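You operate a simulated robot arm through the tools that you are given. There is no shell and no other tool.

You run a simulated robot arm. Do the job below in one go: nothing can be reset, and whatever is moved stays where it is left.

JOB
Park machine two: brake on, pressure knob to 0, counter zeroed, keys locked, key off.
Fine: COUNT stays the chosen mode.

Only the result counts: the job must be done as asked and must still hold three seconds after the hand-in. Knocking over, shifting, dropping, spilling or breaking anything else fails it.

ROBOT AND FRAMES
A 7-joint arm with a two-finger parallel gripper, fixed in place. Base frame: the origin is at the foot of the arm, x ahead of it, y to its left, z up. Units: m, degrees, N and s.
Its first joint turns from -149.0 to 149.0 degrees. Payload 3.43 kg.
The TCP is the grasp point between the finger pads, 0.03 m short of the fingertips. In the tool frame z runs along the fingers and y along their closing line. The gripper opens to 0.094 m. The fingers are 0.028 m wide and 0.01 m thick; the gripper's body (0.05 by 0.096 m) begins 0.055 m behind the TCP.
Orientation is that of the tool frame in the base frame, as a unit quaternion [w, x, y, z]. With the fingers straight down and closing along the base's y, the tool's x points along the base's -x, its y along +y and its z along -z.

CONTROLS
- The arm moves only by the tool step_arm. Its argument "rows" is a list of rows, each a list of 7 numbers: the shift along the tool's x, y, z in m, then the turn, a rotation vector about the tool's x, y, z in degrees, then the gripper command, from -1 (shut) to 1 (fully open), values between in proportion. In form: [[dx, dy, dz, rx, ry, rz, hand], ...]. A call has 1 to 20 rows; each row shifts and turns the commanded pose from where the row before left it, along the tool's axes as they then stand. A row lasts 0.2 s, in which the tool goes at most 0.05 m and 8.6 degrees; a call with a longer step from one row to the next is refused whole, and so is a gripper value outside its range. Where a pose cannot be reached the arm comes as near as it can. A force on the tool above 90 N (or 10 N above the force at the start of the call, whichever is more), or a blocked arm, ends the call early, and 0.2 s more pass. Each finger travels about 0.045 m/s and halts on what it meets, pressing with about 38 N; the grip force reading is that of the motor and also rises with nothing between the fingers. The clock runs only during rows and for 0.2 s after the last one: add rows that do not move to give the fingers time. It gives the time, the measured TCP pose, the force on the tool (base axes), the opening and the grip force at its end, in the units of the frame above (readings bear some noise), with the torque about the TCP (base axes, N m) and any sound that the robot's microphone picked up.
- Cameras (640 x 400 px; columns grow to the right, rows downward): "scene" is fixed at [0.0487, -0.6504, 1.3903]; the picture's right is [-0.63, 0.77, 0.00], its down [0.58, 0.47, -0.67] and it looks along [-0.52, -0.42, -0.74] (base axes); focal length 214 px, centre (320, 200). "wrist" rides on the gripper at [0.076, 0.014, -0.102] in the tool frame; the picture's right is [-0.18, 0.98, 0.00], its down [-0.75, -0.14, -0.64] and it looks along [-0.63, -0.12, 0.77] (tool axes); focal length 243 px, centre (320, 200). There is no depth. A picture from a camera that has moved, and an enlarged one, comes with that camera's place and axes in the base frame and with its lens.
- capture(camera): a new picture of that camera. The clock stands still meanwhile.
- zoom(camera, box): a new picture of the part [left, top, right, bottom] of that camera's present view, enlarged. The clock stands still meanwhile.
- finish_job(): hands the job in; it is judged then, once.

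Nothing tells you positions but the pictures and the camera data. Unless the task says otherwise, let go and move clear before handing in.

The tools are called after "Request:" as name(argument=value, ...) on one line, values as JSON. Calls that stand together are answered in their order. step_arm: Moves the arm, as the interface text tells. Its arguments: {"type":"object","properties":{"rows":{"type":"array"}},"required":["rows"]} The other tools are called the same way: capture (camera) takes a picture; zoom (camera, box) takes an enlarged picture of a part of a camera's view; finish_job () hands the job in.

At the start:

```text
time: 0.0
eef_pos: [0.7706, -0.6176, 1.2259]
tcp_rot: [0.0, 0.0, 1.0, 0.001]
ft_force: [0.4, 0.0, -0.4]
moment: [0.05, 0.01, 0.02]
grip_width: 0.0939
gripper_force: 0.2
```

scene: 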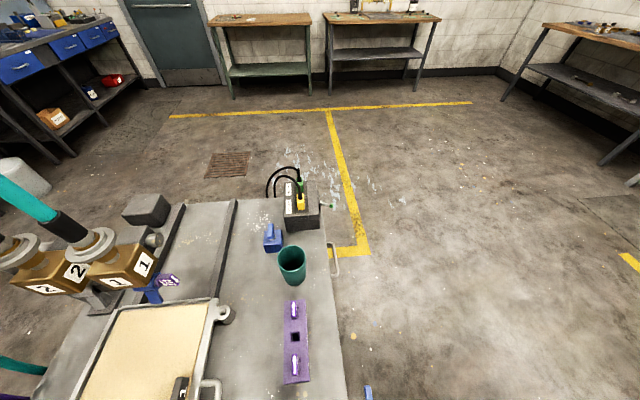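
wrist: 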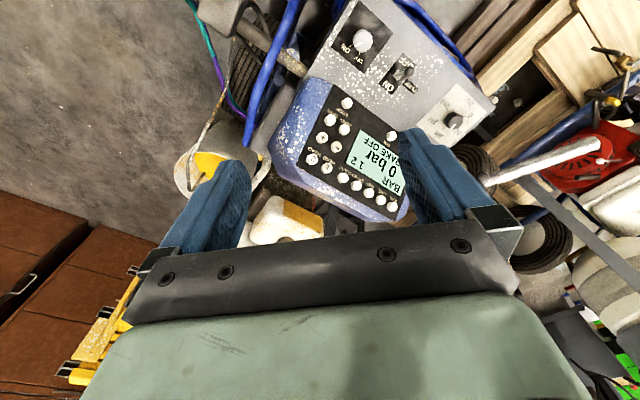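

The wrist view shows a control panel with a display, push buttons and switches; the scene view shows a bench with items labelled 1 and 2. I'll look at both closely first.

Request:
zoom(camera="wrist", box=[260, 0, 520, 220])

Request:
zoom(camera="scene", box=[0, 160, 380, 400])

Request:
zoom(camera="wrist", box=[300, 80, 420, 220])

Request:
zoom(camera="wrist", box=[320, 0, 500, 140])

```text
1.82 times, centred on (390, 110) of wrist
camera zoom: at [0.6961, -0.604, 1.3298], right [0.18, 0.98, 0.0], down [0.75, -0.14, 0.64], along [0.63, -0.12, -0.77], focal length 441 px, centre (193, 364)
```

zoom: 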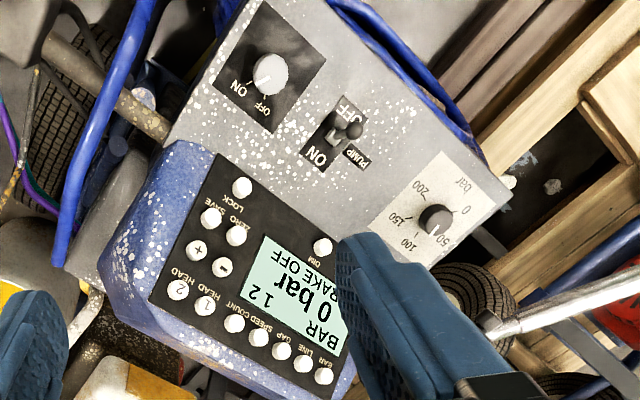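

```text
1.67 times, centred on (190, 280) of scene
camera zoom: at [0.0487, -0.6504, 1.3903], right [-0.63, 0.77, 0.0], down [0.58, 0.47, -0.67], along [-0.52, -0.42, -0.74], focal length 358 px, centre (537, 67)
```

zoom: 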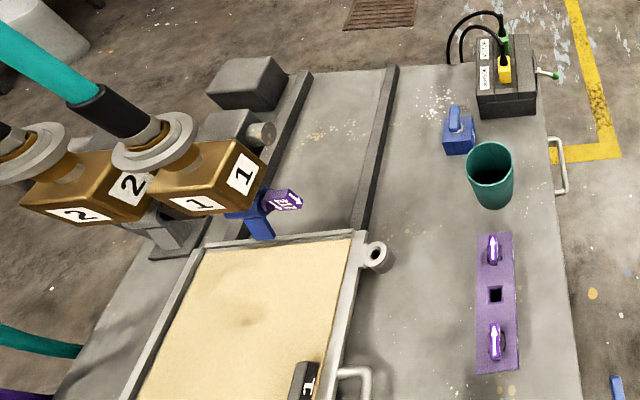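

```text
2.86 times, centred on (360, 150) of wrist
camera zoom: at [0.6961, -0.604, 1.3298], right [0.18, 0.98, 0.0], down [0.75, -0.14, 0.64], along [0.63, -0.12, -0.77], focal length 693 px, centre (206, 343)
```

zoom: 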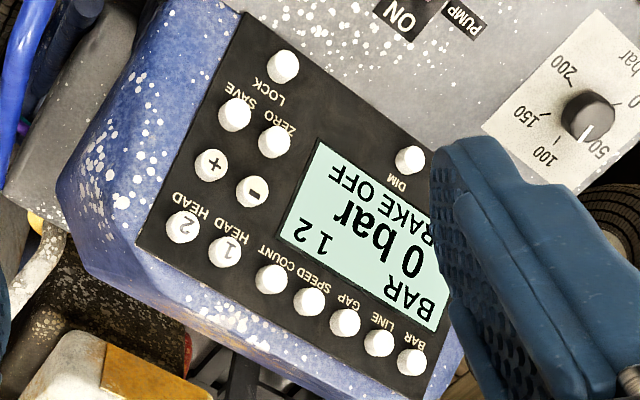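

```text
2.86 times, centred on (410, 70) of wrist
camera zoom: at [0.6961, -0.604, 1.3298], right [0.18, 0.98, 0.0], down [0.75, -0.14, 0.64], along [0.63, -0.12, -0.77], focal length 693 px, centre (63, 571)
```

zoom: 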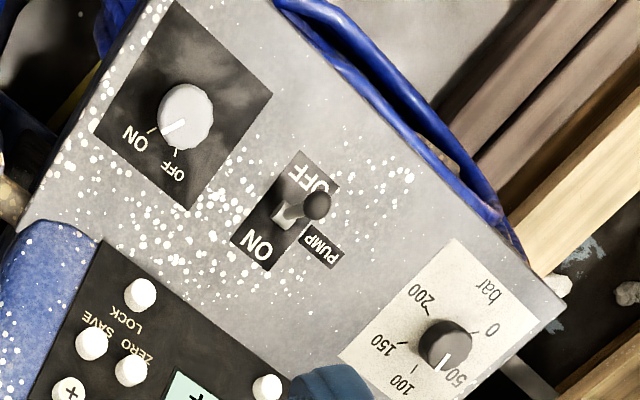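

The panel carries a key switch, a pump toggle, a pressure knob and push buttons; the display says BRAKE OFF. I need to know which machine this is and where the brake is, so I'll look at the rest of the view.

Request:
zoom(camera="wrist", box=[440, 0, 640, 200])

Request:
zoom(camera="wrist", box=[0, 200, 200, 400])

Request:
zoom(camera="wrist", box=[150, 0, 350, 260])

Request:
zoom(camera="wrist", box=[480, 180, 640, 400])

Request:
zoom(camera="scene", box=[0, 0, 320, 200])

Request:
zoom(camera="scene", box=[320, 0, 640, 200])

```text
2.00 times, centred on (540, 100) of wrist
camera zoom: at [0.6961, -0.604, 1.3298], right [0.18, 0.98, 0.0], down [0.75, -0.14, 0.64], along [0.63, -0.12, -0.77], focal length 485 px, centre (-120, 400)
```

zoom: 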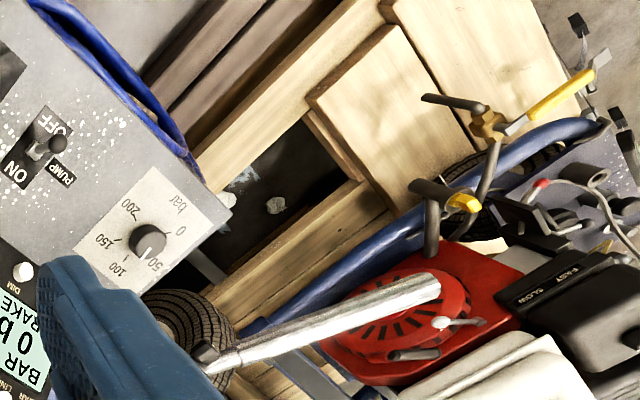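

```text
2.00 times, centred on (100, 300) of wrist
camera zoom: at [0.6961, -0.604, 1.3298], right [0.18, 0.98, 0.0], down [0.75, -0.14, 0.64], along [0.63, -0.12, -0.77], focal length 485 px, centre (760, 0)
```

zoom: 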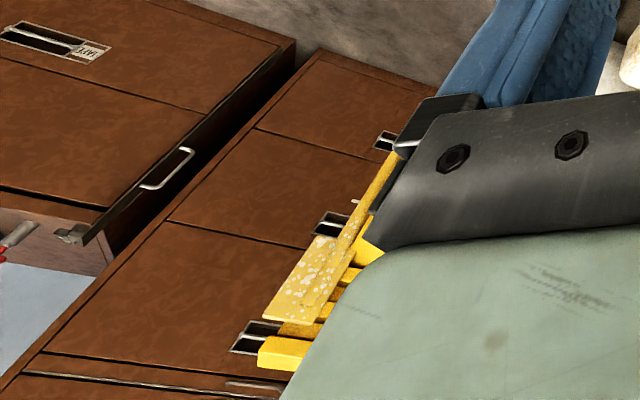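

```text
1.54 times, centred on (250, 130) of wrist
camera zoom: at [0.6961, -0.604, 1.3298], right [0.18, 0.98, 0.0], down [0.75, -0.14, 0.64], along [0.63, -0.12, -0.77], focal length 373 px, centre (428, 308)
```

zoom: 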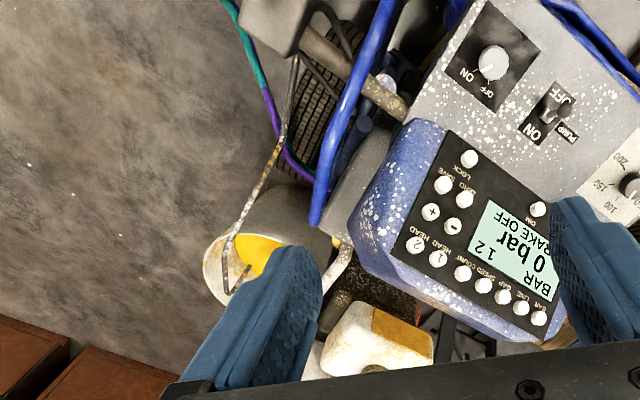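

```text
1.82 times, centred on (560, 290) of wrist
camera zoom: at [0.6961, -0.604, 1.3298], right [0.18, 0.98, 0.0], down [0.75, -0.14, 0.64], along [0.63, -0.12, -0.77], focal length 441 px, centre (-116, 36)
```

zoom: 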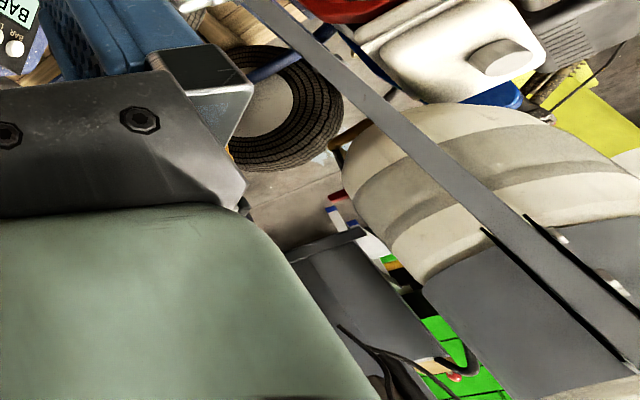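

```text
2.00 times, centred on (160, 100) of scene
camera zoom: at [0.0487, -0.6504, 1.3903], right [-0.63, 0.77, 0.0], down [0.58, 0.47, -0.67], along [-0.52, -0.42, -0.74], focal length 429 px, centre (640, 400)
```

zoom: 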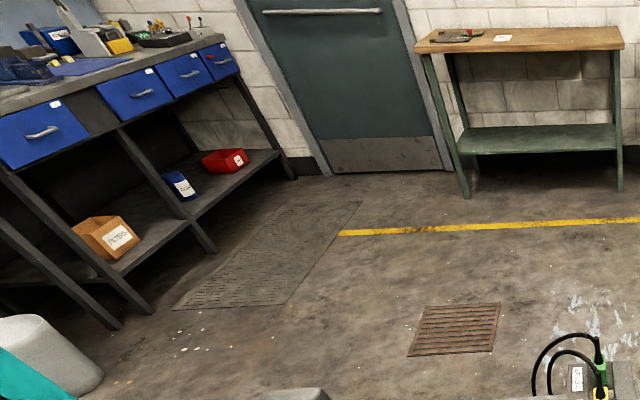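

```text
2.00 times, centred on (480, 100) of scene
camera zoom: at [0.0487, -0.6504, 1.3903], right [-0.63, 0.77, 0.0], down [0.58, 0.47, -0.67], along [-0.52, -0.42, -0.74], focal length 429 px, centre (0, 400)
```

zoom: 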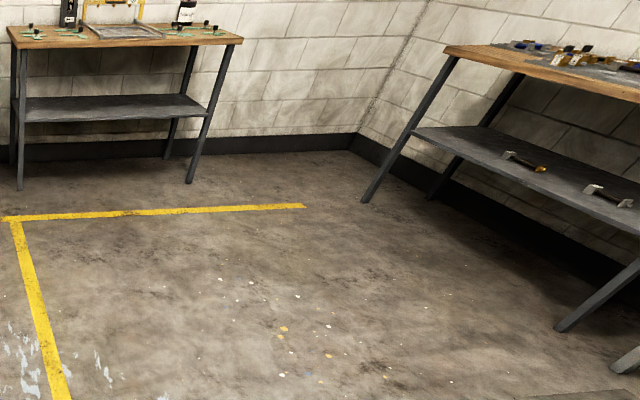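

I see one line striper (robot standing at its operator side; the wrist picture is upside down), but whether it is machine two is unclear. I'll tilt the wrist up, in place, to see the surroundings.

Request:
step_arm(rows=[[0, 0, 0, 0, -8, 0, 1], [0, 0, 0, 0, -8, 0, 1], [0, 0, 0, 0, -8, 0, 1], [0, 0, 0, 0, -8, 0, 1]])

Request:
capture(camera="wrist")

Request:
capture(camera="scene")

```text
time: 1.0
eef_pos: [0.7706, -0.6188, 1.227]
tcp_rot: [0.277, 0.0, 0.961, 0.0]
ft_force: [-0.1, 0.2, -1.2]
moment: [0.03, 0.02, -0.01]
grip_width: 0.0942
gripper_force: 0.1
```

```text
taken
camera wrist: at [0.6536, -0.6037, 1.2736], right [0.16, 0.98, 0.1], down [0.3, -0.14, 0.94], along [0.94, -0.12, -0.31], focal length 243 px, centre (320, 200)
```

wrist: 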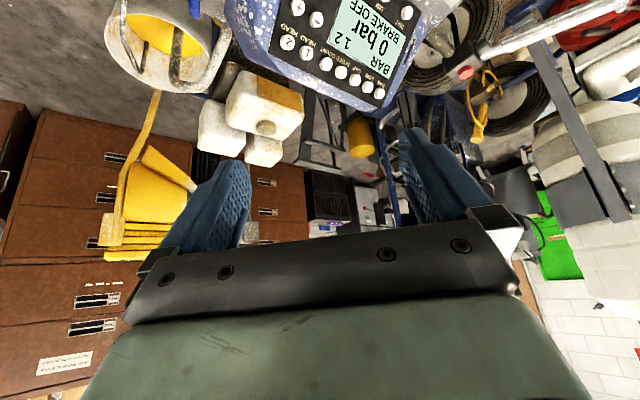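

```text
taken
```

scene: 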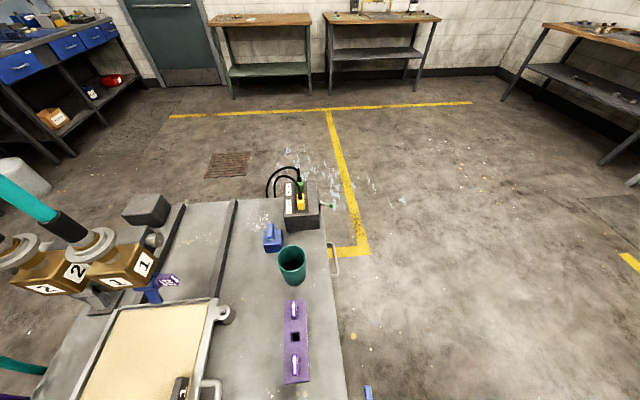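

The wrist now sees the far side of the striper (cabinets, spray cans). I'll turn the wrist about the vertical to scan left and then right.

Request:
step_arm(rows=[[0, 0, 0, -4.5, 0, -7.2, 1], [0, 0, 0, -4.5, 0, -7.2, 1], [0, 0, 0, -4.5, 0, -7.2, 1], [0, 0, 0, -4.5, 0, -7.2, 1], [0, 0, 0, -4.5, 0, -7.2, 1], [0, 0, 0, -4.5, 0, -7.2, 1]])

Request:
capture(camera="wrist")

```text
time: 2.4
eef_pos: [0.7701, -0.6167, 1.2273]
tcp_rot: [0.249, -0.415, 0.867, 0.119]
ft_force: [-0.6, 0.8, 0.9]
moment: [0.01, -0.01, -0.03]
grip_width: 0.0937
gripper_force: 0.1
```

```text
taken
camera wrist: at [0.6863, -0.7019, 1.2737], right [-0.67, 0.74, 0.1], down [0.3, 0.14, 0.94], along [0.68, 0.66, -0.32], focal length 243 px, centre (320, 200)
```

wrist: 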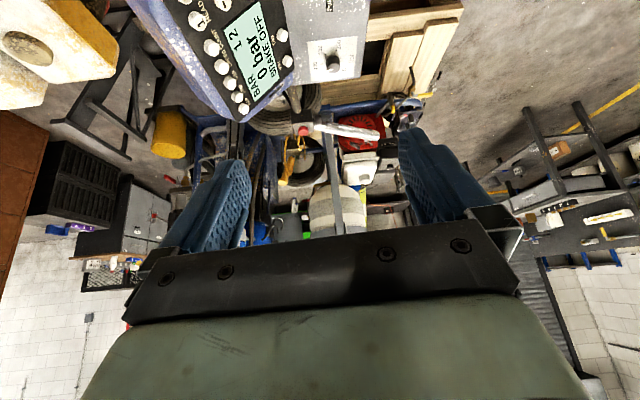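

Now I look to the left-front, past the striper towards a bench. I'll keep turning left.

Request:
step_arm(rows=[[0, 0, 0, -4.5, 0, -7.2, 1], [0, 0, 0, -4.5, 0, -7.2, 1], [0, 0, 0, -4.5, 0, -7.2, 1], [0, 0, 0, -4.5, 0, -7.2, 1], [0, 0, 0, -4.5, 0, -7.2, 1], [0, 0, 0, -4.5, 0, -7.2, 1]])

Request:
capture(camera="wrist")

```text
time: 3.8
eef_pos: [0.8696, -0.5843, 1.0763]
tcp_rot: [-0.193, 0.738, -0.636, -0.114]
ft_force: [0.4, 1.0, -0.4]
moment: [0.0, 0.0, 0.02]
grip_width: 0.0939
gripper_force: 0.0
out of reach, approached as far as the arm can: row 1, 2, 3, 4, 5, 6
```

```text
taken
camera wrist: at [0.8612, -0.6983, 1.1352], right [-1.0, 0.05, -0.06], down [-0.03, 0.41, 0.91], along [0.07, 0.91, -0.41], focal length 243 px, centre (320, 200)
```

wrist: 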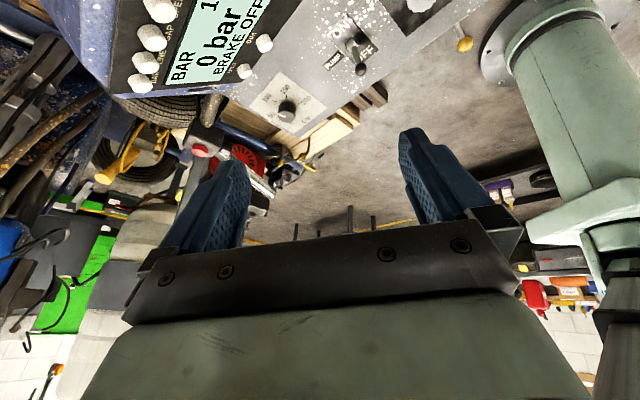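

The last turn ran out of reach and the arm sagged towards the panel, so I'll undo that turn straight away.

Request:
step_arm(rows=[[0, 0, 0, 4.5, 0, 7.2, 1], [0, 0, 0, 4.5, 0, 7.2, 1], [0, 0, 0, 4.5, 0, 7.2, 1], [0, 0, 0, 4.5, 0, 7.2, 1], [0, 0, 0, 4.5, 0, 7.2, 1], [0, 0, 0, 4.5, 0, 7.2, 1]])

```text
time: 5.2
eef_pos: [0.87, -0.5832, 1.0762]
tcp_rot: [0.302, -0.389, 0.87, 0.03]
ft_force: [-0.7, 0.2, -0.7]
moment: [0.0, 0.02, -0.02]
grip_width: 0.0941
gripper_force: 0.0
```

Back to the earlier turn; now lift back up to the starting position.

Request:
step_arm(rows=[[-0.0017, 0.0037, -0.0365, 0, 0, 0, 1], [-0.0017, 0.0037, -0.0365, 0, 0, 0, 1], [-0.0017, 0.0037, -0.0365, 0, 0, 0, 1], [-0.0017, 0.0037, -0.0365, 0, 0, 0, 1], [-0.0017, 0.0037, -0.0365, 0, 0, 0, 1]])

Request:
zoom(camera="wrist", box=[100, 0, 400, 200])

Request:
zoom(camera="wrist", box=[400, 0, 640, 260])

```text
time: 6.4
eef_pos: [0.7692, -0.6183, 1.2277]
tcp_rot: [0.3, -0.389, 0.87, 0.029]
ft_force: [-0.5, 0.0, 0.5]
moment: [0.04, -0.03, 0.0]
grip_width: 0.0941
gripper_force: 0.0
```

```text
2.00 times, centred on (250, 100) of wrist
camera zoom: at [0.6702, -0.6889, 1.2663], right [-0.59, 0.8, -0.08], down [0.17, 0.22, 0.96], along [0.79, 0.55, -0.26], focal length 485 px, centre (460, 400)
```

zoom: 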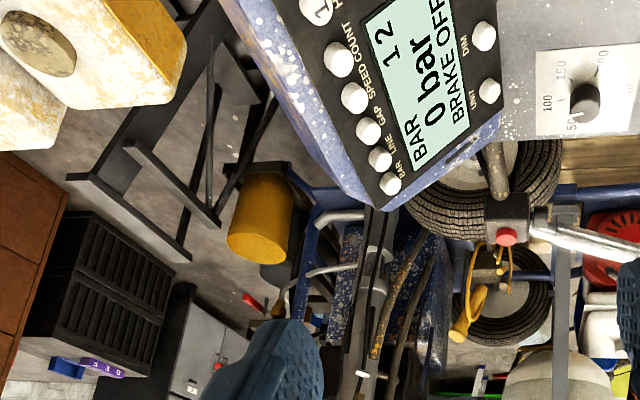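

```text
1.54 times, centred on (520, 130) of wrist
camera zoom: at [0.6702, -0.6889, 1.2663], right [-0.59, 0.8, -0.08], down [0.17, 0.22, 0.96], along [0.79, 0.55, -0.26], focal length 373 px, centre (12, 308)
```

zoom: 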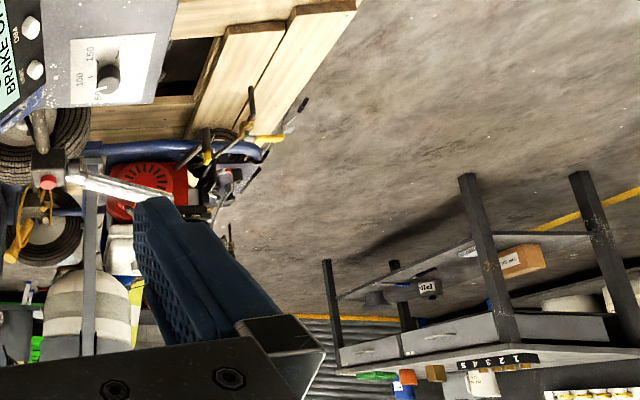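

There is a silver lever with a black block and a red button by the panel's left side (probably the brake). I still need to find out whether another machine exists, so I'll swing the arm across the front at height to look left.

Request:
step_arm(rows=[[-0.0332, 0.0263, 0.0138, 0, 0, 0, 1], [-0.0332, 0.0263, 0.0138, 0, 0, 0, 1], [-0.0332, 0.0263, 0.0138, 0, 0, 0, 1], [-0.0332, 0.0263, 0.0138, 0, 0, 0, 1], [-0.0332, 0.0263, 0.0138, 0, 0, 0, 1], [-0.0332, 0.0263, 0.0138, 0, 0, 0, 1], [-0.0332, 0.0263, 0.0138, 0, 0, 0, 1]])

Request:
capture(camera="wrist")

Request:
capture(camera="scene")

```text
time: 8.0
eef_pos: [0.8081, -0.3082, 1.2391]
tcp_rot: [0.301, -0.39, 0.87, 0.03]
ft_force: [0.4, 0.3, 0.3]
moment: [-0.02, -0.03, 0.03]
grip_width: 0.0938
gripper_force: 0.1
```

```text
taken
camera wrist: at [0.7105, -0.3784, 1.2803], right [-0.59, 0.81, -0.08], down [0.17, 0.22, 0.96], along [0.79, 0.55, -0.26], focal length 243 px, centre (320, 200)
```

wrist: 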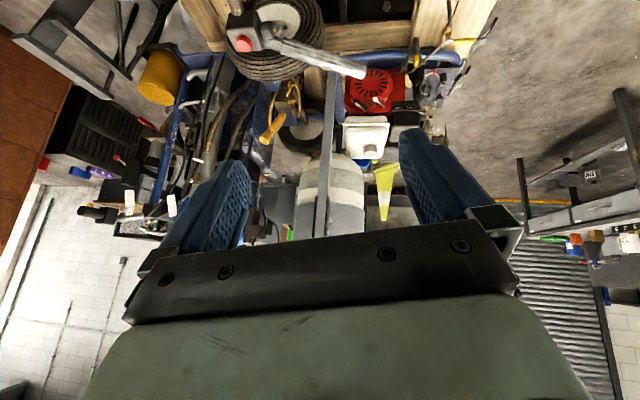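

```text
taken
```

scene: 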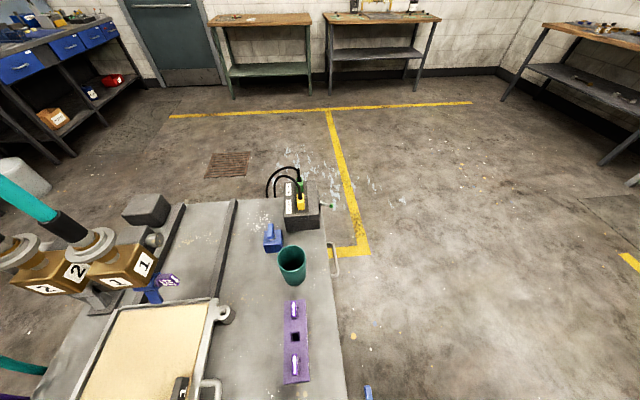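

The striper extends forward in front of me. I'll keep swinging to look at the left side and behind.

Request:
step_arm(rows=[[-0.0332, 0.0263, 0.0138, 0, 0, 0, 1], [-0.0332, 0.0263, 0.0138, 0, 0, 0, 1], [-0.0332, 0.0263, 0.0138, 0, 0, 0, 1], [-0.0332, 0.0263, 0.0138, 0, 0, 0, 1], [-0.0332, 0.0263, 0.0138, 0, 0, 0, 1], [-0.0332, 0.0263, 0.0138, 0, 0, 0, 1], [-0.0332, 0.0263, 0.0138, 0, 0, 0, 1]])

Request:
step_arm(rows=[[0, 0, 0, -4.5, 0, -7.2, 1], [0, 0, 0, -4.5, 0, -7.2, 1], [0, 0, 0, -4.5, 0, -7.2, 1], [0, 0, 0, -4.5, 0, -7.2, 1]])

Request:
capture(camera="wrist")

```text
time: 9.6
eef_pos: [0.8495, 0.0009, 1.2575]
tcp_rot: [0.301, -0.39, 0.87, 0.03]
ft_force: [0.3, 0.7, 0.8]
moment: [-0.01, 0.02, 0.01]
grip_width: 0.0939
gripper_force: 0.1
```

```text
time: 10.6
eef_pos: [0.8502, 0.0006, 1.2555]
tcp_rot: [0.235, -0.636, 0.73, 0.089]
ft_force: [-0.2, 0.5, 0.7]
moment: [-0.03, 0.02, -0.01]
grip_width: 0.0942
gripper_force: 0.0
```

```text
taken
camera wrist: at [0.8076, -0.1084, 1.3085], right [-0.94, 0.34, -0.08], down [0.05, 0.37, 0.93], along [0.34, 0.87, -0.36], focal length 243 px, centre (320, 200)
```

wrist: 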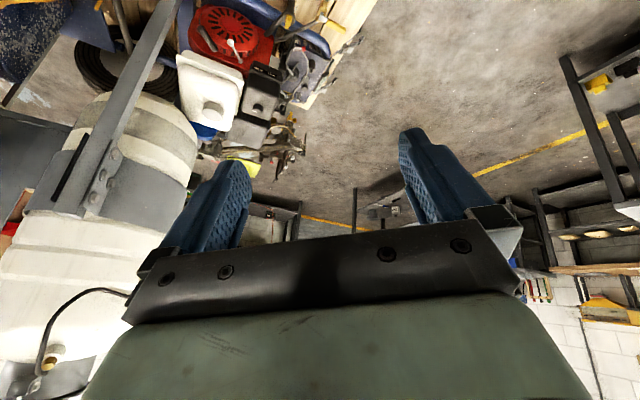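

The left is open floor. The bench on the robot's right (scene view) carries heads 1 and 2; I'll zoom for labels there.

Request:
zoom(camera="scene", box=[0, 200, 200, 400])

Request:
zoom(camera="scene", box=[230, 150, 390, 290])

Request:
zoom(camera="scene", box=[160, 270, 400, 400])

Request:
zoom(camera="scene", box=[0, 0, 160, 160])

Request:
zoom(camera="scene", box=[320, 0, 460, 60])

Request:
zoom(camera="scene", box=[540, 0, 640, 120])

```text
2.00 times, centred on (100, 300) of scene
camera zoom: at [0.0487, -0.6504, 1.3903], right [-0.63, 0.77, 0.0], down [0.58, 0.47, -0.67], along [-0.52, -0.42, -0.74], focal length 429 px, centre (760, 0)
```

zoom: 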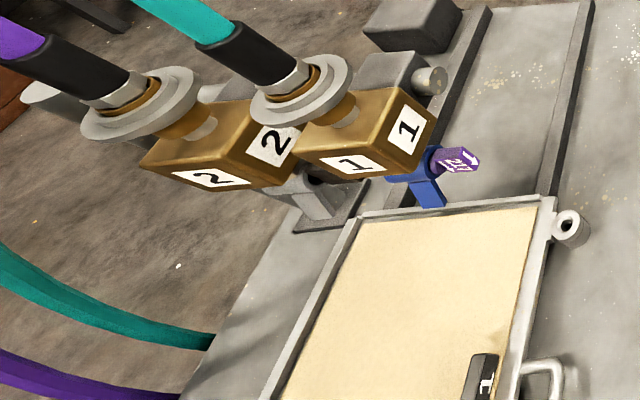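

```text
2.86 times, centred on (310, 220) of scene
camera zoom: at [0.0487, -0.6504, 1.3903], right [-0.63, 0.77, 0.0], down [0.58, 0.47, -0.67], along [-0.52, -0.42, -0.74], focal length 613 px, centre (349, 143)
```

zoom: 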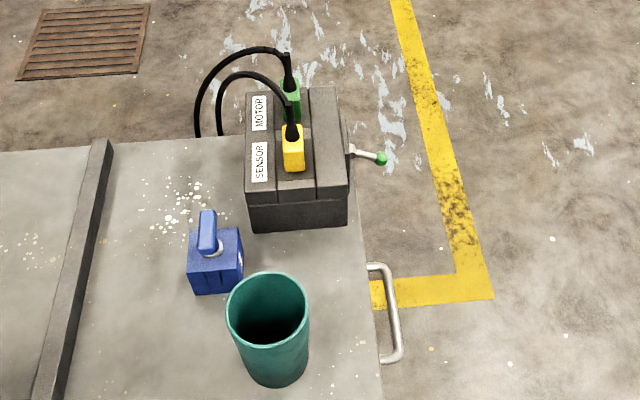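

```text
2.67 times, centred on (280, 335) of scene
camera zoom: at [0.0487, -0.6504, 1.3903], right [-0.63, 0.77, 0.0], down [0.58, 0.47, -0.67], along [-0.52, -0.42, -0.74], focal length 572 px, centre (427, -160)
```

zoom: 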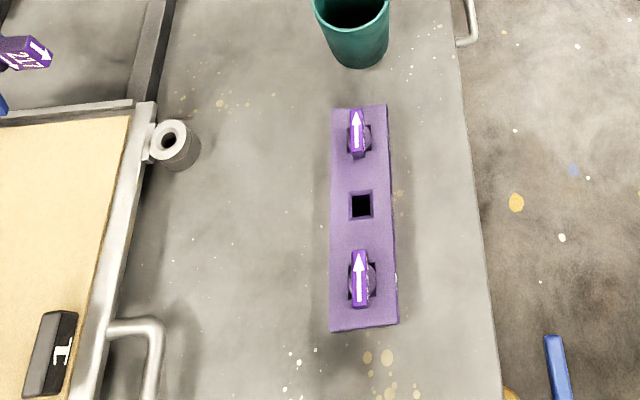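

```text
2.50 times, centred on (80, 80) of scene
camera zoom: at [0.0487, -0.6504, 1.3903], right [-0.63, 0.77, 0.0], down [0.58, 0.47, -0.67], along [-0.52, -0.42, -0.74], focal length 536 px, centre (920, 500)
```

zoom: 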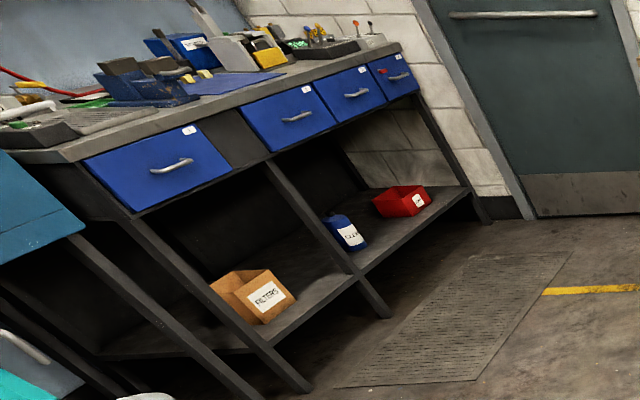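

```text
4.57 times, centred on (390, 30) of scene
camera zoom: at [0.0487, -0.6504, 1.3903], right [-0.63, 0.77, 0.0], down [0.58, 0.47, -0.67], along [-0.52, -0.42, -0.74], focal length 980 px, centre (0, 977)
```

zoom: 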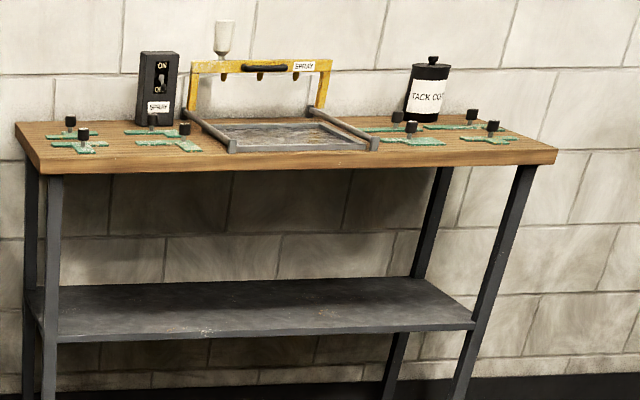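

```text
3.33 times, centred on (590, 60) of scene
camera zoom: at [0.0487, -0.6504, 1.3903], right [-0.63, 0.77, 0.0], down [0.58, 0.47, -0.67], along [-0.52, -0.42, -0.74], focal length 715 px, centre (-580, 667)
```

zoom: 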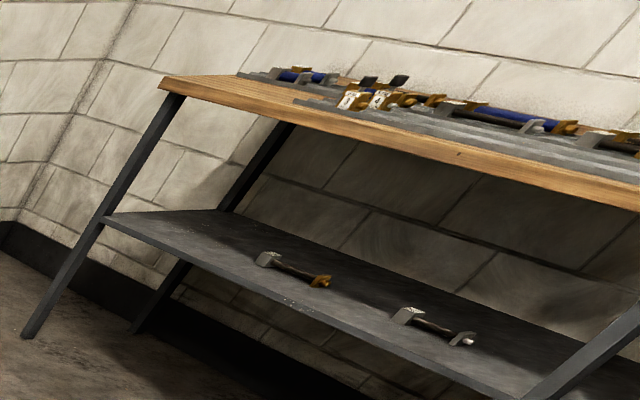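

That is a general workshop; the striper panel remains the main candidate. I'll return to a straight-down tool and look at the striper from above for a number plate.

Request:
step_arm(rows=[[0, 0, 0, 4.5, 0, 7.2, 1], [0, 0, 0, 4.5, 0, 7.2, 1], [0, 0, 0, 4.5, 0, 7.2, 1], [0, 0, 0, 4.5, 0, 7.2, 1], [0, 0, 0, 0.51, 5.15, 6.68, 1], [0, 0, 0, 0.51, 5.15, 6.68, 1], [0, 0, 0, 0.51, 5.15, 6.68, 1], [0, 0, 0, 0.51, 5.15, 6.68, 1], [0, 0, 0, 0.51, 5.15, 6.68, 1], [0, 0, 0, 0.51, 5.15, 6.68, 1], [0, 0, 0, 0.51, 5.15, 6.68, 1]])

Request:
capture(camera="wrist")

```text
time: 12.9
eef_pos: [0.8569, -0.0014, 1.25]
tcp_rot: [0.049, -0.049, 0.998, 0.0]
ft_force: [5.4, 3.8, -6.3]
moment: [-0.48, 0.12, -0.4]
grip_width: 0.0942
gripper_force: 0.1
out of reach, approached as far as the arm can: row 11
stopped in row 11: the force on the tool passed its limit at 102 N (the readings are from after the stop); the commanded pose is now the measured one
```

```text
taken
camera wrist: at [0.7716, 0.0047, 1.3448], right [0.09, 1.0, 0.01], down [0.7, -0.07, 0.71], along [0.71, -0.05, -0.7], focal length 243 px, centre (320, 200)
```

wrist: 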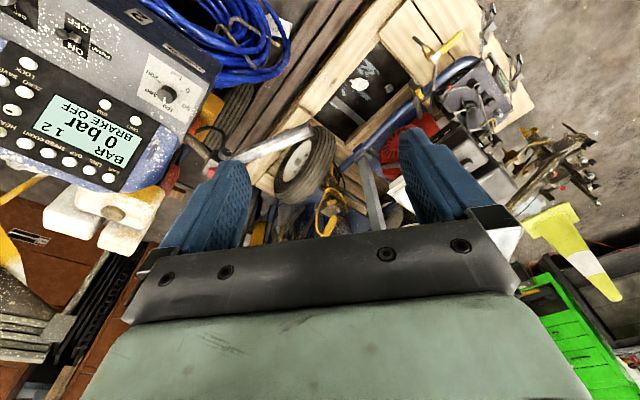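

A force stop happened on the last turn row (102 N) — by triangulation the lever tip is at about (1.06, -0.03, 0.83) and the pressure knob at about (0.96, -0.35, 0.79), far below the hand, so it was likely the arm's own limits. I'll check nothing moved and read the labels on the panel's edge.

Request:
zoom(camera="wrist", box=[0, 0, 240, 200])

Request:
zoom(camera="wrist", box=[240, 0, 540, 200])

Request:
zoom(camera="wrist", box=[120, 0, 240, 90])

Request:
capture(camera="scene")

```text
2.00 times, centred on (120, 100) of wrist
camera zoom: at [0.7716, 0.0047, 1.3448], right [0.09, 1.0, 0.01], down [0.7, -0.07, 0.71], along [0.71, -0.05, -0.7], focal length 485 px, centre (720, 400)
```

zoom: 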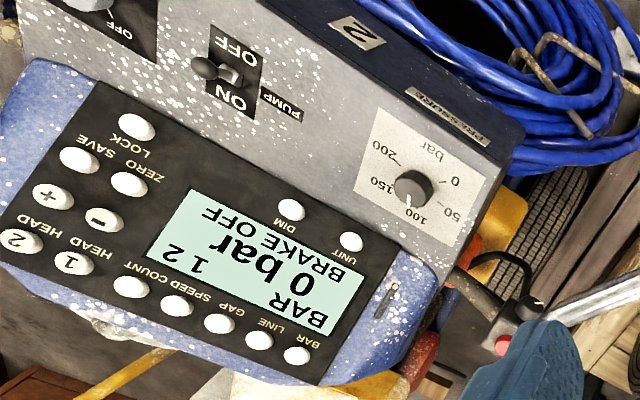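

```text
2.00 times, centred on (390, 100) of wrist
camera zoom: at [0.7716, 0.0047, 1.3448], right [0.09, 1.0, 0.01], down [0.7, -0.07, 0.71], along [0.71, -0.05, -0.7], focal length 485 px, centre (180, 400)
```

zoom: 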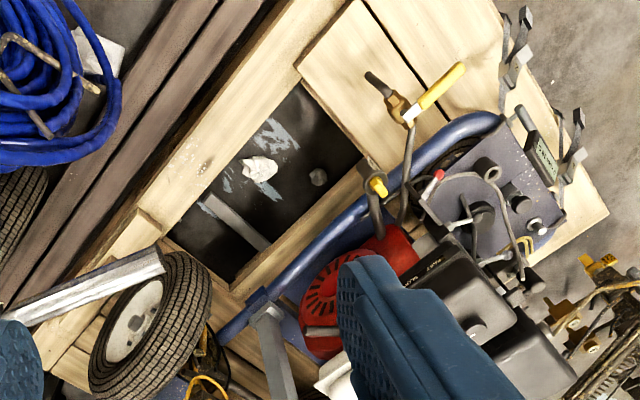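

```text
4.44 times, centred on (180, 45) of wrist
camera zoom: at [0.7716, 0.0047, 1.3448], right [0.09, 1.0, 0.01], down [0.7, -0.07, 0.71], along [0.71, -0.05, -0.7], focal length 1078 px, centre (942, 889)
```

zoom: 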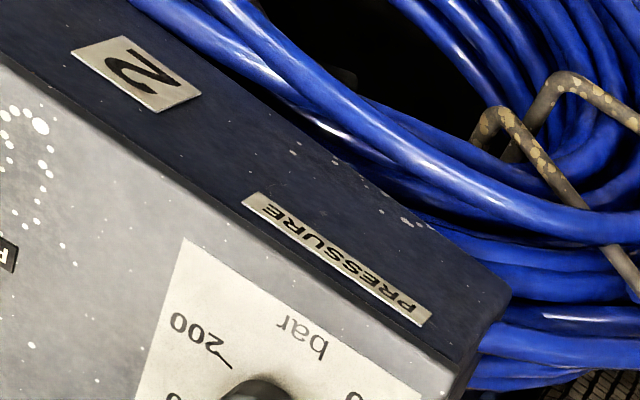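

```text
taken
```

scene: 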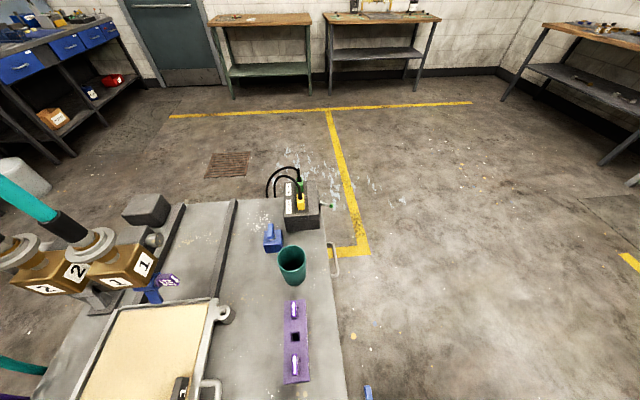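

The box's front edge bears the label "2", so this panel is machine two. It faces an operator standing at the -x/+y side; the button face slopes about 45°, and the pressure knob, pump toggle and key sit on the lower ledge at z ≈ 0.79. I'll move over it, turned to face it, for close-ups.

Request:
step_arm(rows=[[0.0112, -0.0411, 0.0142, 0, 0, 0, 1], [0.0112, -0.0411, 0.0142, 0, 0, 0, 1], [0.0112, -0.0411, 0.0142, 0, 0, 0, 1], [0.0112, -0.0411, 0.0142, 0, 0, 0, 1], [0.0112, -0.0411, 0.0142, 0, 0, 0, 1], [0.0112, -0.0411, 0.0142, 0, 0, 0, 1], [0.0112, -0.0411, 0.0142, 0, 0, 0, 1], [0.0112, -0.0411, 0.0142, 0, 0, 0, 1], [0.0112, -0.0411, 0.0142, 0, 0, 0, 1], [0.0112, -0.0411, 0.0142, 0, 0, 0, 1], [0, 0, 0, 0.32, 0.77, 7.23, 1], [0, 0, 0, 0.32, 0.77, 7.23, 1], [0, 0, 0, 0.32, 0.77, 7.23, 1], [0, 0, 0, 0.32, 0.77, 7.23, 1], [0, 0, 0, 0.32, 0.77, 7.23, 1], [0, 0, 0, 0.32, 0.77, 7.23, 1], [0, 0, 0, 0.32, 0.77, 7.23, 1]])

Request:
capture(camera="wrist")

```text
time: 16.5
eef_pos: [0.8003, -0.4198, 1.1006]
tcp_rot: [0.0, 0.383, 0.924, -0.001]
ft_force: [0.0, 0.1, 0.2]
moment: [0.0, 0.01, -0.02]
grip_width: 0.0938
gripper_force: 0.0
```

```text
taken
camera wrist: at [0.7587, -0.3569, 1.2033], right [0.83, 0.56, 0.0], down [0.43, -0.63, 0.64], along [0.36, -0.53, -0.77], focal length 243 px, centre (320, 200)
```

wrist: 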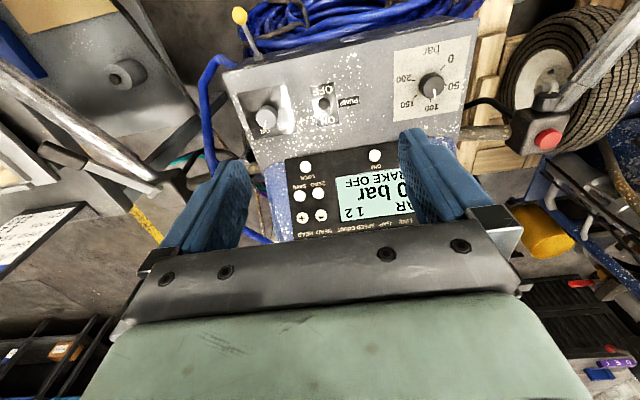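

The panel is now in full view, with two handlebars at its sides and a yellow-balled lever near the key. I'll zoom on each.

Request:
zoom(camera="wrist", box=[200, 0, 360, 140])

Request:
zoom(camera="wrist", box=[460, 0, 640, 180])

Request:
zoom(camera="wrist", box=[0, 40, 240, 240])

Request:
zoom(camera="wrist", box=[270, 130, 430, 240])

Request:
zoom(camera="wrist", box=[370, 30, 490, 130])

```text
2.86 times, centred on (280, 70) of wrist
camera zoom: at [0.7587, -0.3569, 1.2033], right [0.83, 0.56, 0.0], down [0.43, -0.63, 0.64], along [0.36, -0.53, -0.77], focal length 693 px, centre (434, 571)
```

zoom: 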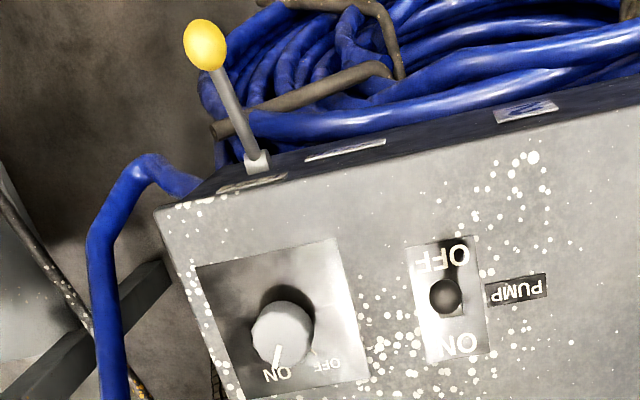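

```text
2.22 times, centred on (550, 90) of wrist
camera zoom: at [0.7587, -0.3569, 1.2033], right [0.83, 0.56, 0.0], down [0.43, -0.63, 0.64], along [0.36, -0.53, -0.77], focal length 539 px, centre (-191, 444)
```

zoom: 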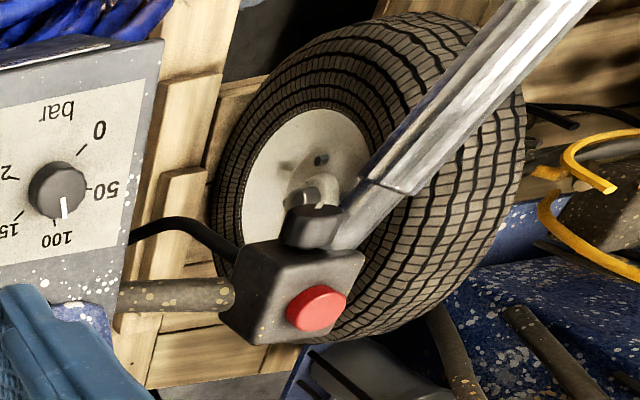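

```text
2.00 times, centred on (120, 140) of wrist
camera zoom: at [0.7587, -0.3569, 1.2033], right [0.83, 0.56, 0.0], down [0.43, -0.63, 0.64], along [0.36, -0.53, -0.77], focal length 485 px, centre (720, 320)
```

zoom: 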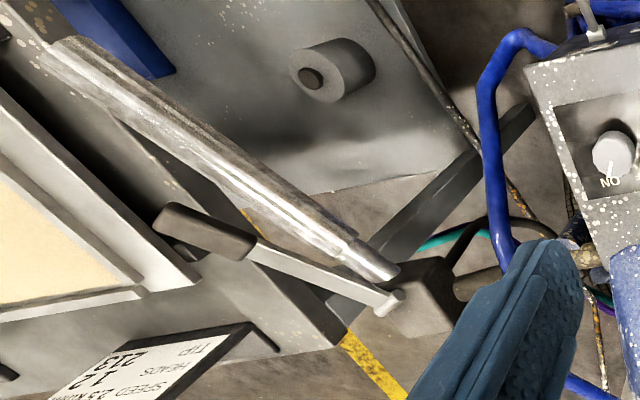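

```text
3.64 times, centred on (350, 185) of wrist
camera zoom: at [0.7587, -0.3569, 1.2033], right [0.83, 0.56, 0.0], down [0.43, -0.63, 0.64], along [0.36, -0.53, -0.77], focal length 882 px, centre (211, 254)
```

zoom: 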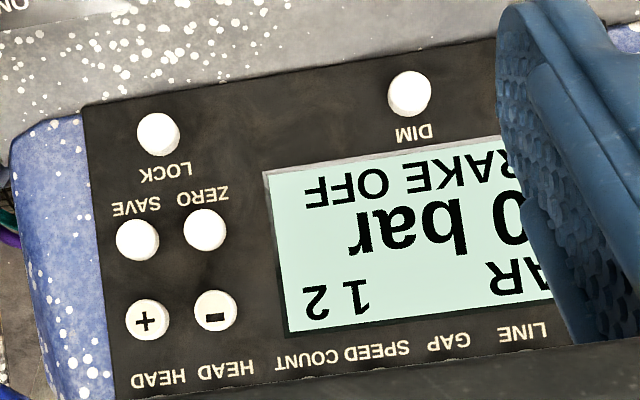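

```text
4.00 times, centred on (430, 80) of wrist
camera zoom: at [0.7587, -0.3569, 1.2033], right [0.83, 0.56, 0.0], down [0.43, -0.63, 0.64], along [0.36, -0.53, -0.77], focal length 970 px, centre (-120, 680)
```

zoom: 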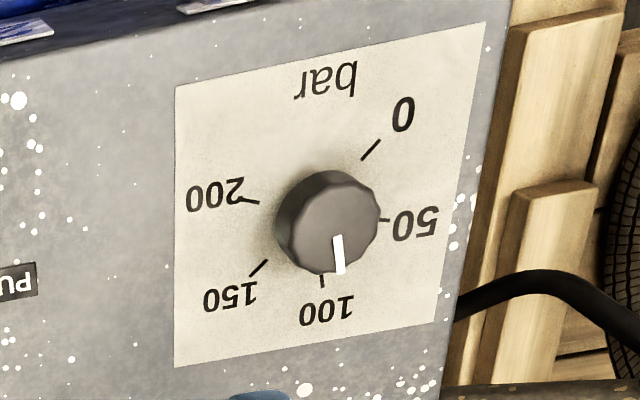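

The right grip has a small lever, the left grip a red button, and there's a yellow-balled lever at the box's front edge with a label beside it. The pressure knob points to about 95 bar and the key is on ON. I'll move back toward the operator side to read the front-edge labels.

Request:
step_arm(rows=[[0.033, -0.0177, 0.025, 0, 0, 0, 1], [0.033, -0.0177, 0.025, 0, 0, 0, 1], [0.033, -0.0177, 0.025, 0, 0, 0, 1], [0.033, -0.0177, 0.025, 0, 0, 0, 1], [0.033, -0.0177, 0.025, 0, 0, 0, 1], [0.033, -0.0177, 0.025, 0, 0, 0, 1], [0, 0, 0, 0, -8, 0, 1], [0, 0, 0, 0, -8, 0, 1]])

Request:
capture(camera="wrist")

Request:
zoom(camera="wrist", box=[200, 60, 440, 200])

```text
time: 18.3
eef_pos: [0.5849, -0.3556, 0.9499]
tcp_rot: [0.129, 0.378, 0.915, -0.054]
ft_force: [-0.4, 0.5, 0.0]
moment: [0.03, 0.0, 0.0]
grip_width: 0.0941
gripper_force: 0.2
```

```text
taken
camera wrist: at [0.5244, -0.2737, 1.0279], right [0.82, 0.57, 0.05], down [0.29, -0.48, 0.83], along [0.5, -0.66, -0.56], focal length 243 px, centre (320, 200)
```

wrist: 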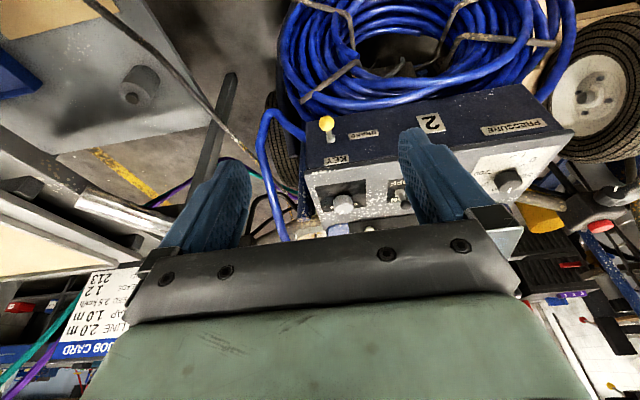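

```text
2.67 times, centred on (320, 130) of wrist
camera zoom: at [0.5244, -0.2737, 1.0279], right [0.82, 0.57, 0.05], down [0.29, -0.48, 0.83], along [0.5, -0.66, -0.56], focal length 647 px, centre (320, 387)
```

zoom: 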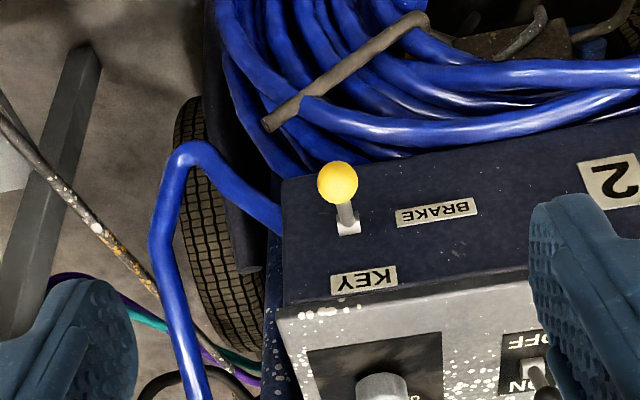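

The label reads BRAKE beside the yellow-balled lever: base about (0.714, -0.485, 0.715), ball about (0.672, -0.442, 0.749), so it points out and up. I'll close the fingers, straighten the tool and hover above the ball, to push it down while watching the display.

Request:
step_arm(rows=[[0, 0, 0, 0, 8, 0, -1], [0, 0, 0, 0, 8, 0, -1], [0, 0, 0, 0, 0, 0, -1], [0, 0, 0, 0, 0, 0, -1], [0, 0, 0, 0, 0, 0, -1], [-0.0305, 0, 0.03, 0, 0, 0, -1], [-0.0305, 0, 0.03, 0, 0, 0, -1], [-0.0305, 0, 0.03, 0, 0, 0, -1], [-0.0305, 0, 0.03, 0, 0, 0, -1]])

Request:
capture(camera="wrist")

Request:
zoom(camera="wrist", box=[220, 80, 420, 220])

```text
time: 20.3
eef_pos: [0.6712, -0.4413, 0.8292]
tcp_rot: [0.0, 0.382, 0.924, -0.001]
ft_force: [-0.1, 0.2, -0.8]
moment: [0.01, -0.02, 0.01]
grip_width: 0.0001
gripper_force: 33.2
```

```text
taken
camera wrist: at [0.6298, -0.3771, 0.9328], right [0.82, 0.57, 0.0], down [0.43, -0.63, 0.64], along [0.36, -0.53, -0.77], focal length 243 px, centre (320, 200)
```

wrist: 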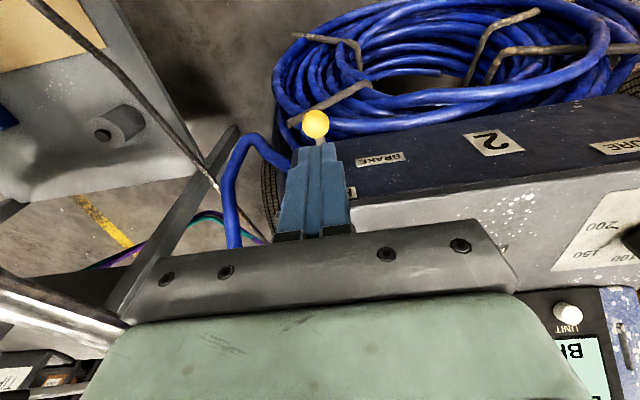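

```text
2.86 times, centred on (320, 150) of wrist
camera zoom: at [0.6298, -0.3771, 0.9328], right [0.82, 0.57, 0.0], down [0.43, -0.63, 0.64], along [0.36, -0.53, -0.77], focal length 693 px, centre (320, 343)
```

zoom: 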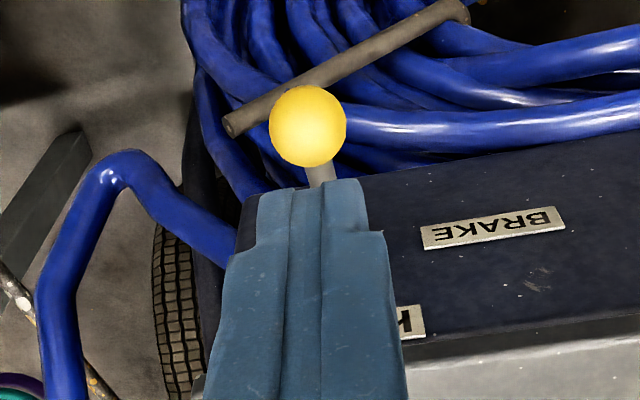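

The closed tips are right above the ball. I'll push down gently and check the force.

Request:
step_arm(rows=[[0, 0, 0.02, 0, 0, 0, -1], [0, 0, 0.015, 0, 0, 0, -1], [0, 0, 0.008, 0, 0, 0, -1], [0, 0, 0.006, 0, 0, 0, -1], [0, 0, 0.006, 0, 0, 0, -1]])

Request:
capture(camera="wrist")

```text
time: 21.5
eef_pos: [0.673, -0.4421, 0.7766]
tcp_rot: [0.0, 0.383, 0.924, -0.001]
ft_force: [0.5, -0.6, 1.4]
moment: [0.03, 0.02, -0.01]
grip_width: 0.0
gripper_force: 32.6
```

```text
taken
camera wrist: at [0.6294, -0.3784, 0.8782], right [0.82, 0.57, 0.0], down [0.43, -0.63, 0.64], along [0.36, -0.53, -0.77], focal length 243 px, centre (320, 200)
```

wrist: 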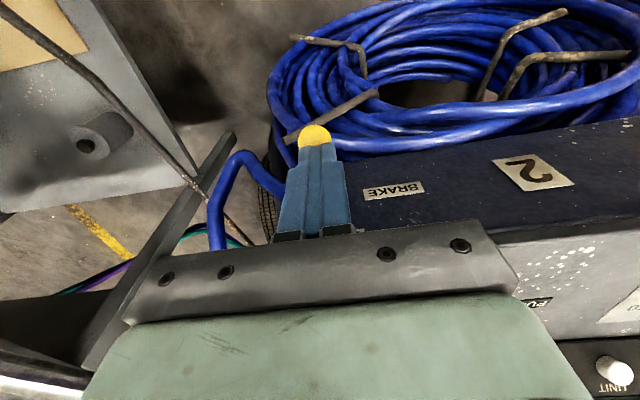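

Little resistance so far; the tip is touching the ball. I'll keep pushing down in small steps.

Request:
step_arm(rows=[[0, 0, 0.008, 0, 0, 0, -1], [0, 0, 0.008, 0, 0, 0, -1], [0, 0, 0.008, 0, 0, 0, -1], [0, 0, 0.008, 0, 0, 0, -1]])

Request:
capture(camera="wrist")

```text
time: 22.5
eef_pos: [0.6705, -0.443, 0.7417]
tcp_rot: [0.0, 0.383, 0.924, -0.001]
ft_force: [-0.5, -0.4, 0.3]
moment: [0.01, 0.03, 0.01]
grip_width: 0.0
gripper_force: 32.9
```

```text
taken
camera wrist: at [0.629, -0.3783, 0.8458], right [0.82, 0.57, 0.0], down [0.43, -0.63, 0.64], along [0.36, -0.53, -0.77], focal length 243 px, centre (320, 200)
```

wrist: 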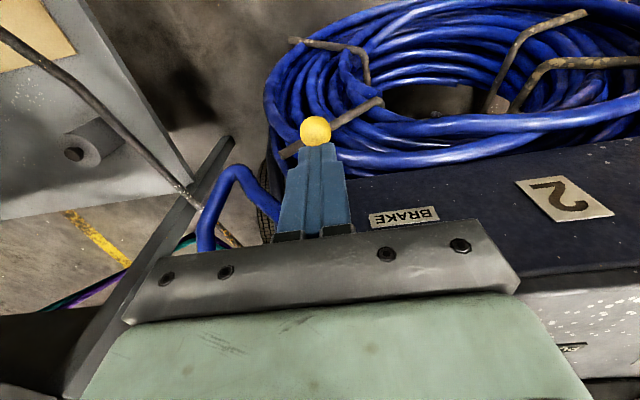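

The ball has dropped to about z = 0.69, below its pivot. I'll lift off and check the display.

Request:
step_arm(rows=[[0, 0, -0.04, 0, 0, 0, -1], [0, 0, -0.04, 0, 0, 0, -1], [0, 0, -0.04, 0, 0, 0, -1], [-0.0126, 0.018, -0.04, 0, 0, 0, -1], [-0.0126, 0.018, -0.04, 0, 0, 0, -1], [-0.0126, 0.018, -0.04, 0, 0, 0, -1], [-0.0126, 0.018, -0.04, 0, 0, 0, -1], [-0.0126, 0.018, -0.04, 0, 0, 0, -1], [-0.0126, 0.018, -0.04, 0, 0, 0, -1]])

Request:
capture(camera="wrist")

Request:
zoom(camera="wrist", box=[220, 0, 480, 240])

```text
time: 24.5
eef_pos: [0.8017, -0.4219, 1.1013]
tcp_rot: [-0.001, 0.383, 0.924, -0.002]
ft_force: [0.0, -0.6, 0.8]
moment: [0.0, 0.01, 0.01]
grip_width: 0.0
gripper_force: 33.0
```

```text
taken
camera wrist: at [0.7595, -0.3577, 1.2049], right [0.82, 0.57, 0.0], down [0.43, -0.63, 0.64], along [0.36, -0.53, -0.77], focal length 243 px, centre (320, 200)
```

wrist: 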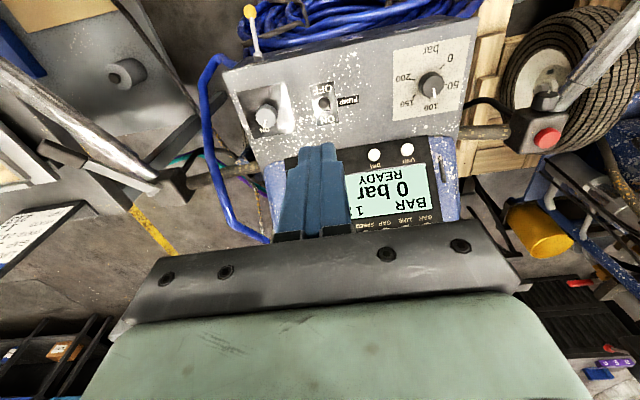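

```text
1.67 times, centred on (350, 120) of wrist
camera zoom: at [0.7595, -0.3577, 1.2049], right [0.82, 0.57, 0.0], down [0.43, -0.63, 0.64], along [0.36, -0.53, -0.77], focal length 404 px, centre (270, 333)
```

zoom: 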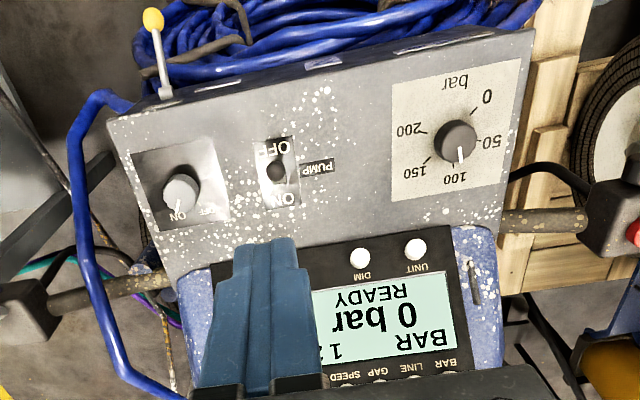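

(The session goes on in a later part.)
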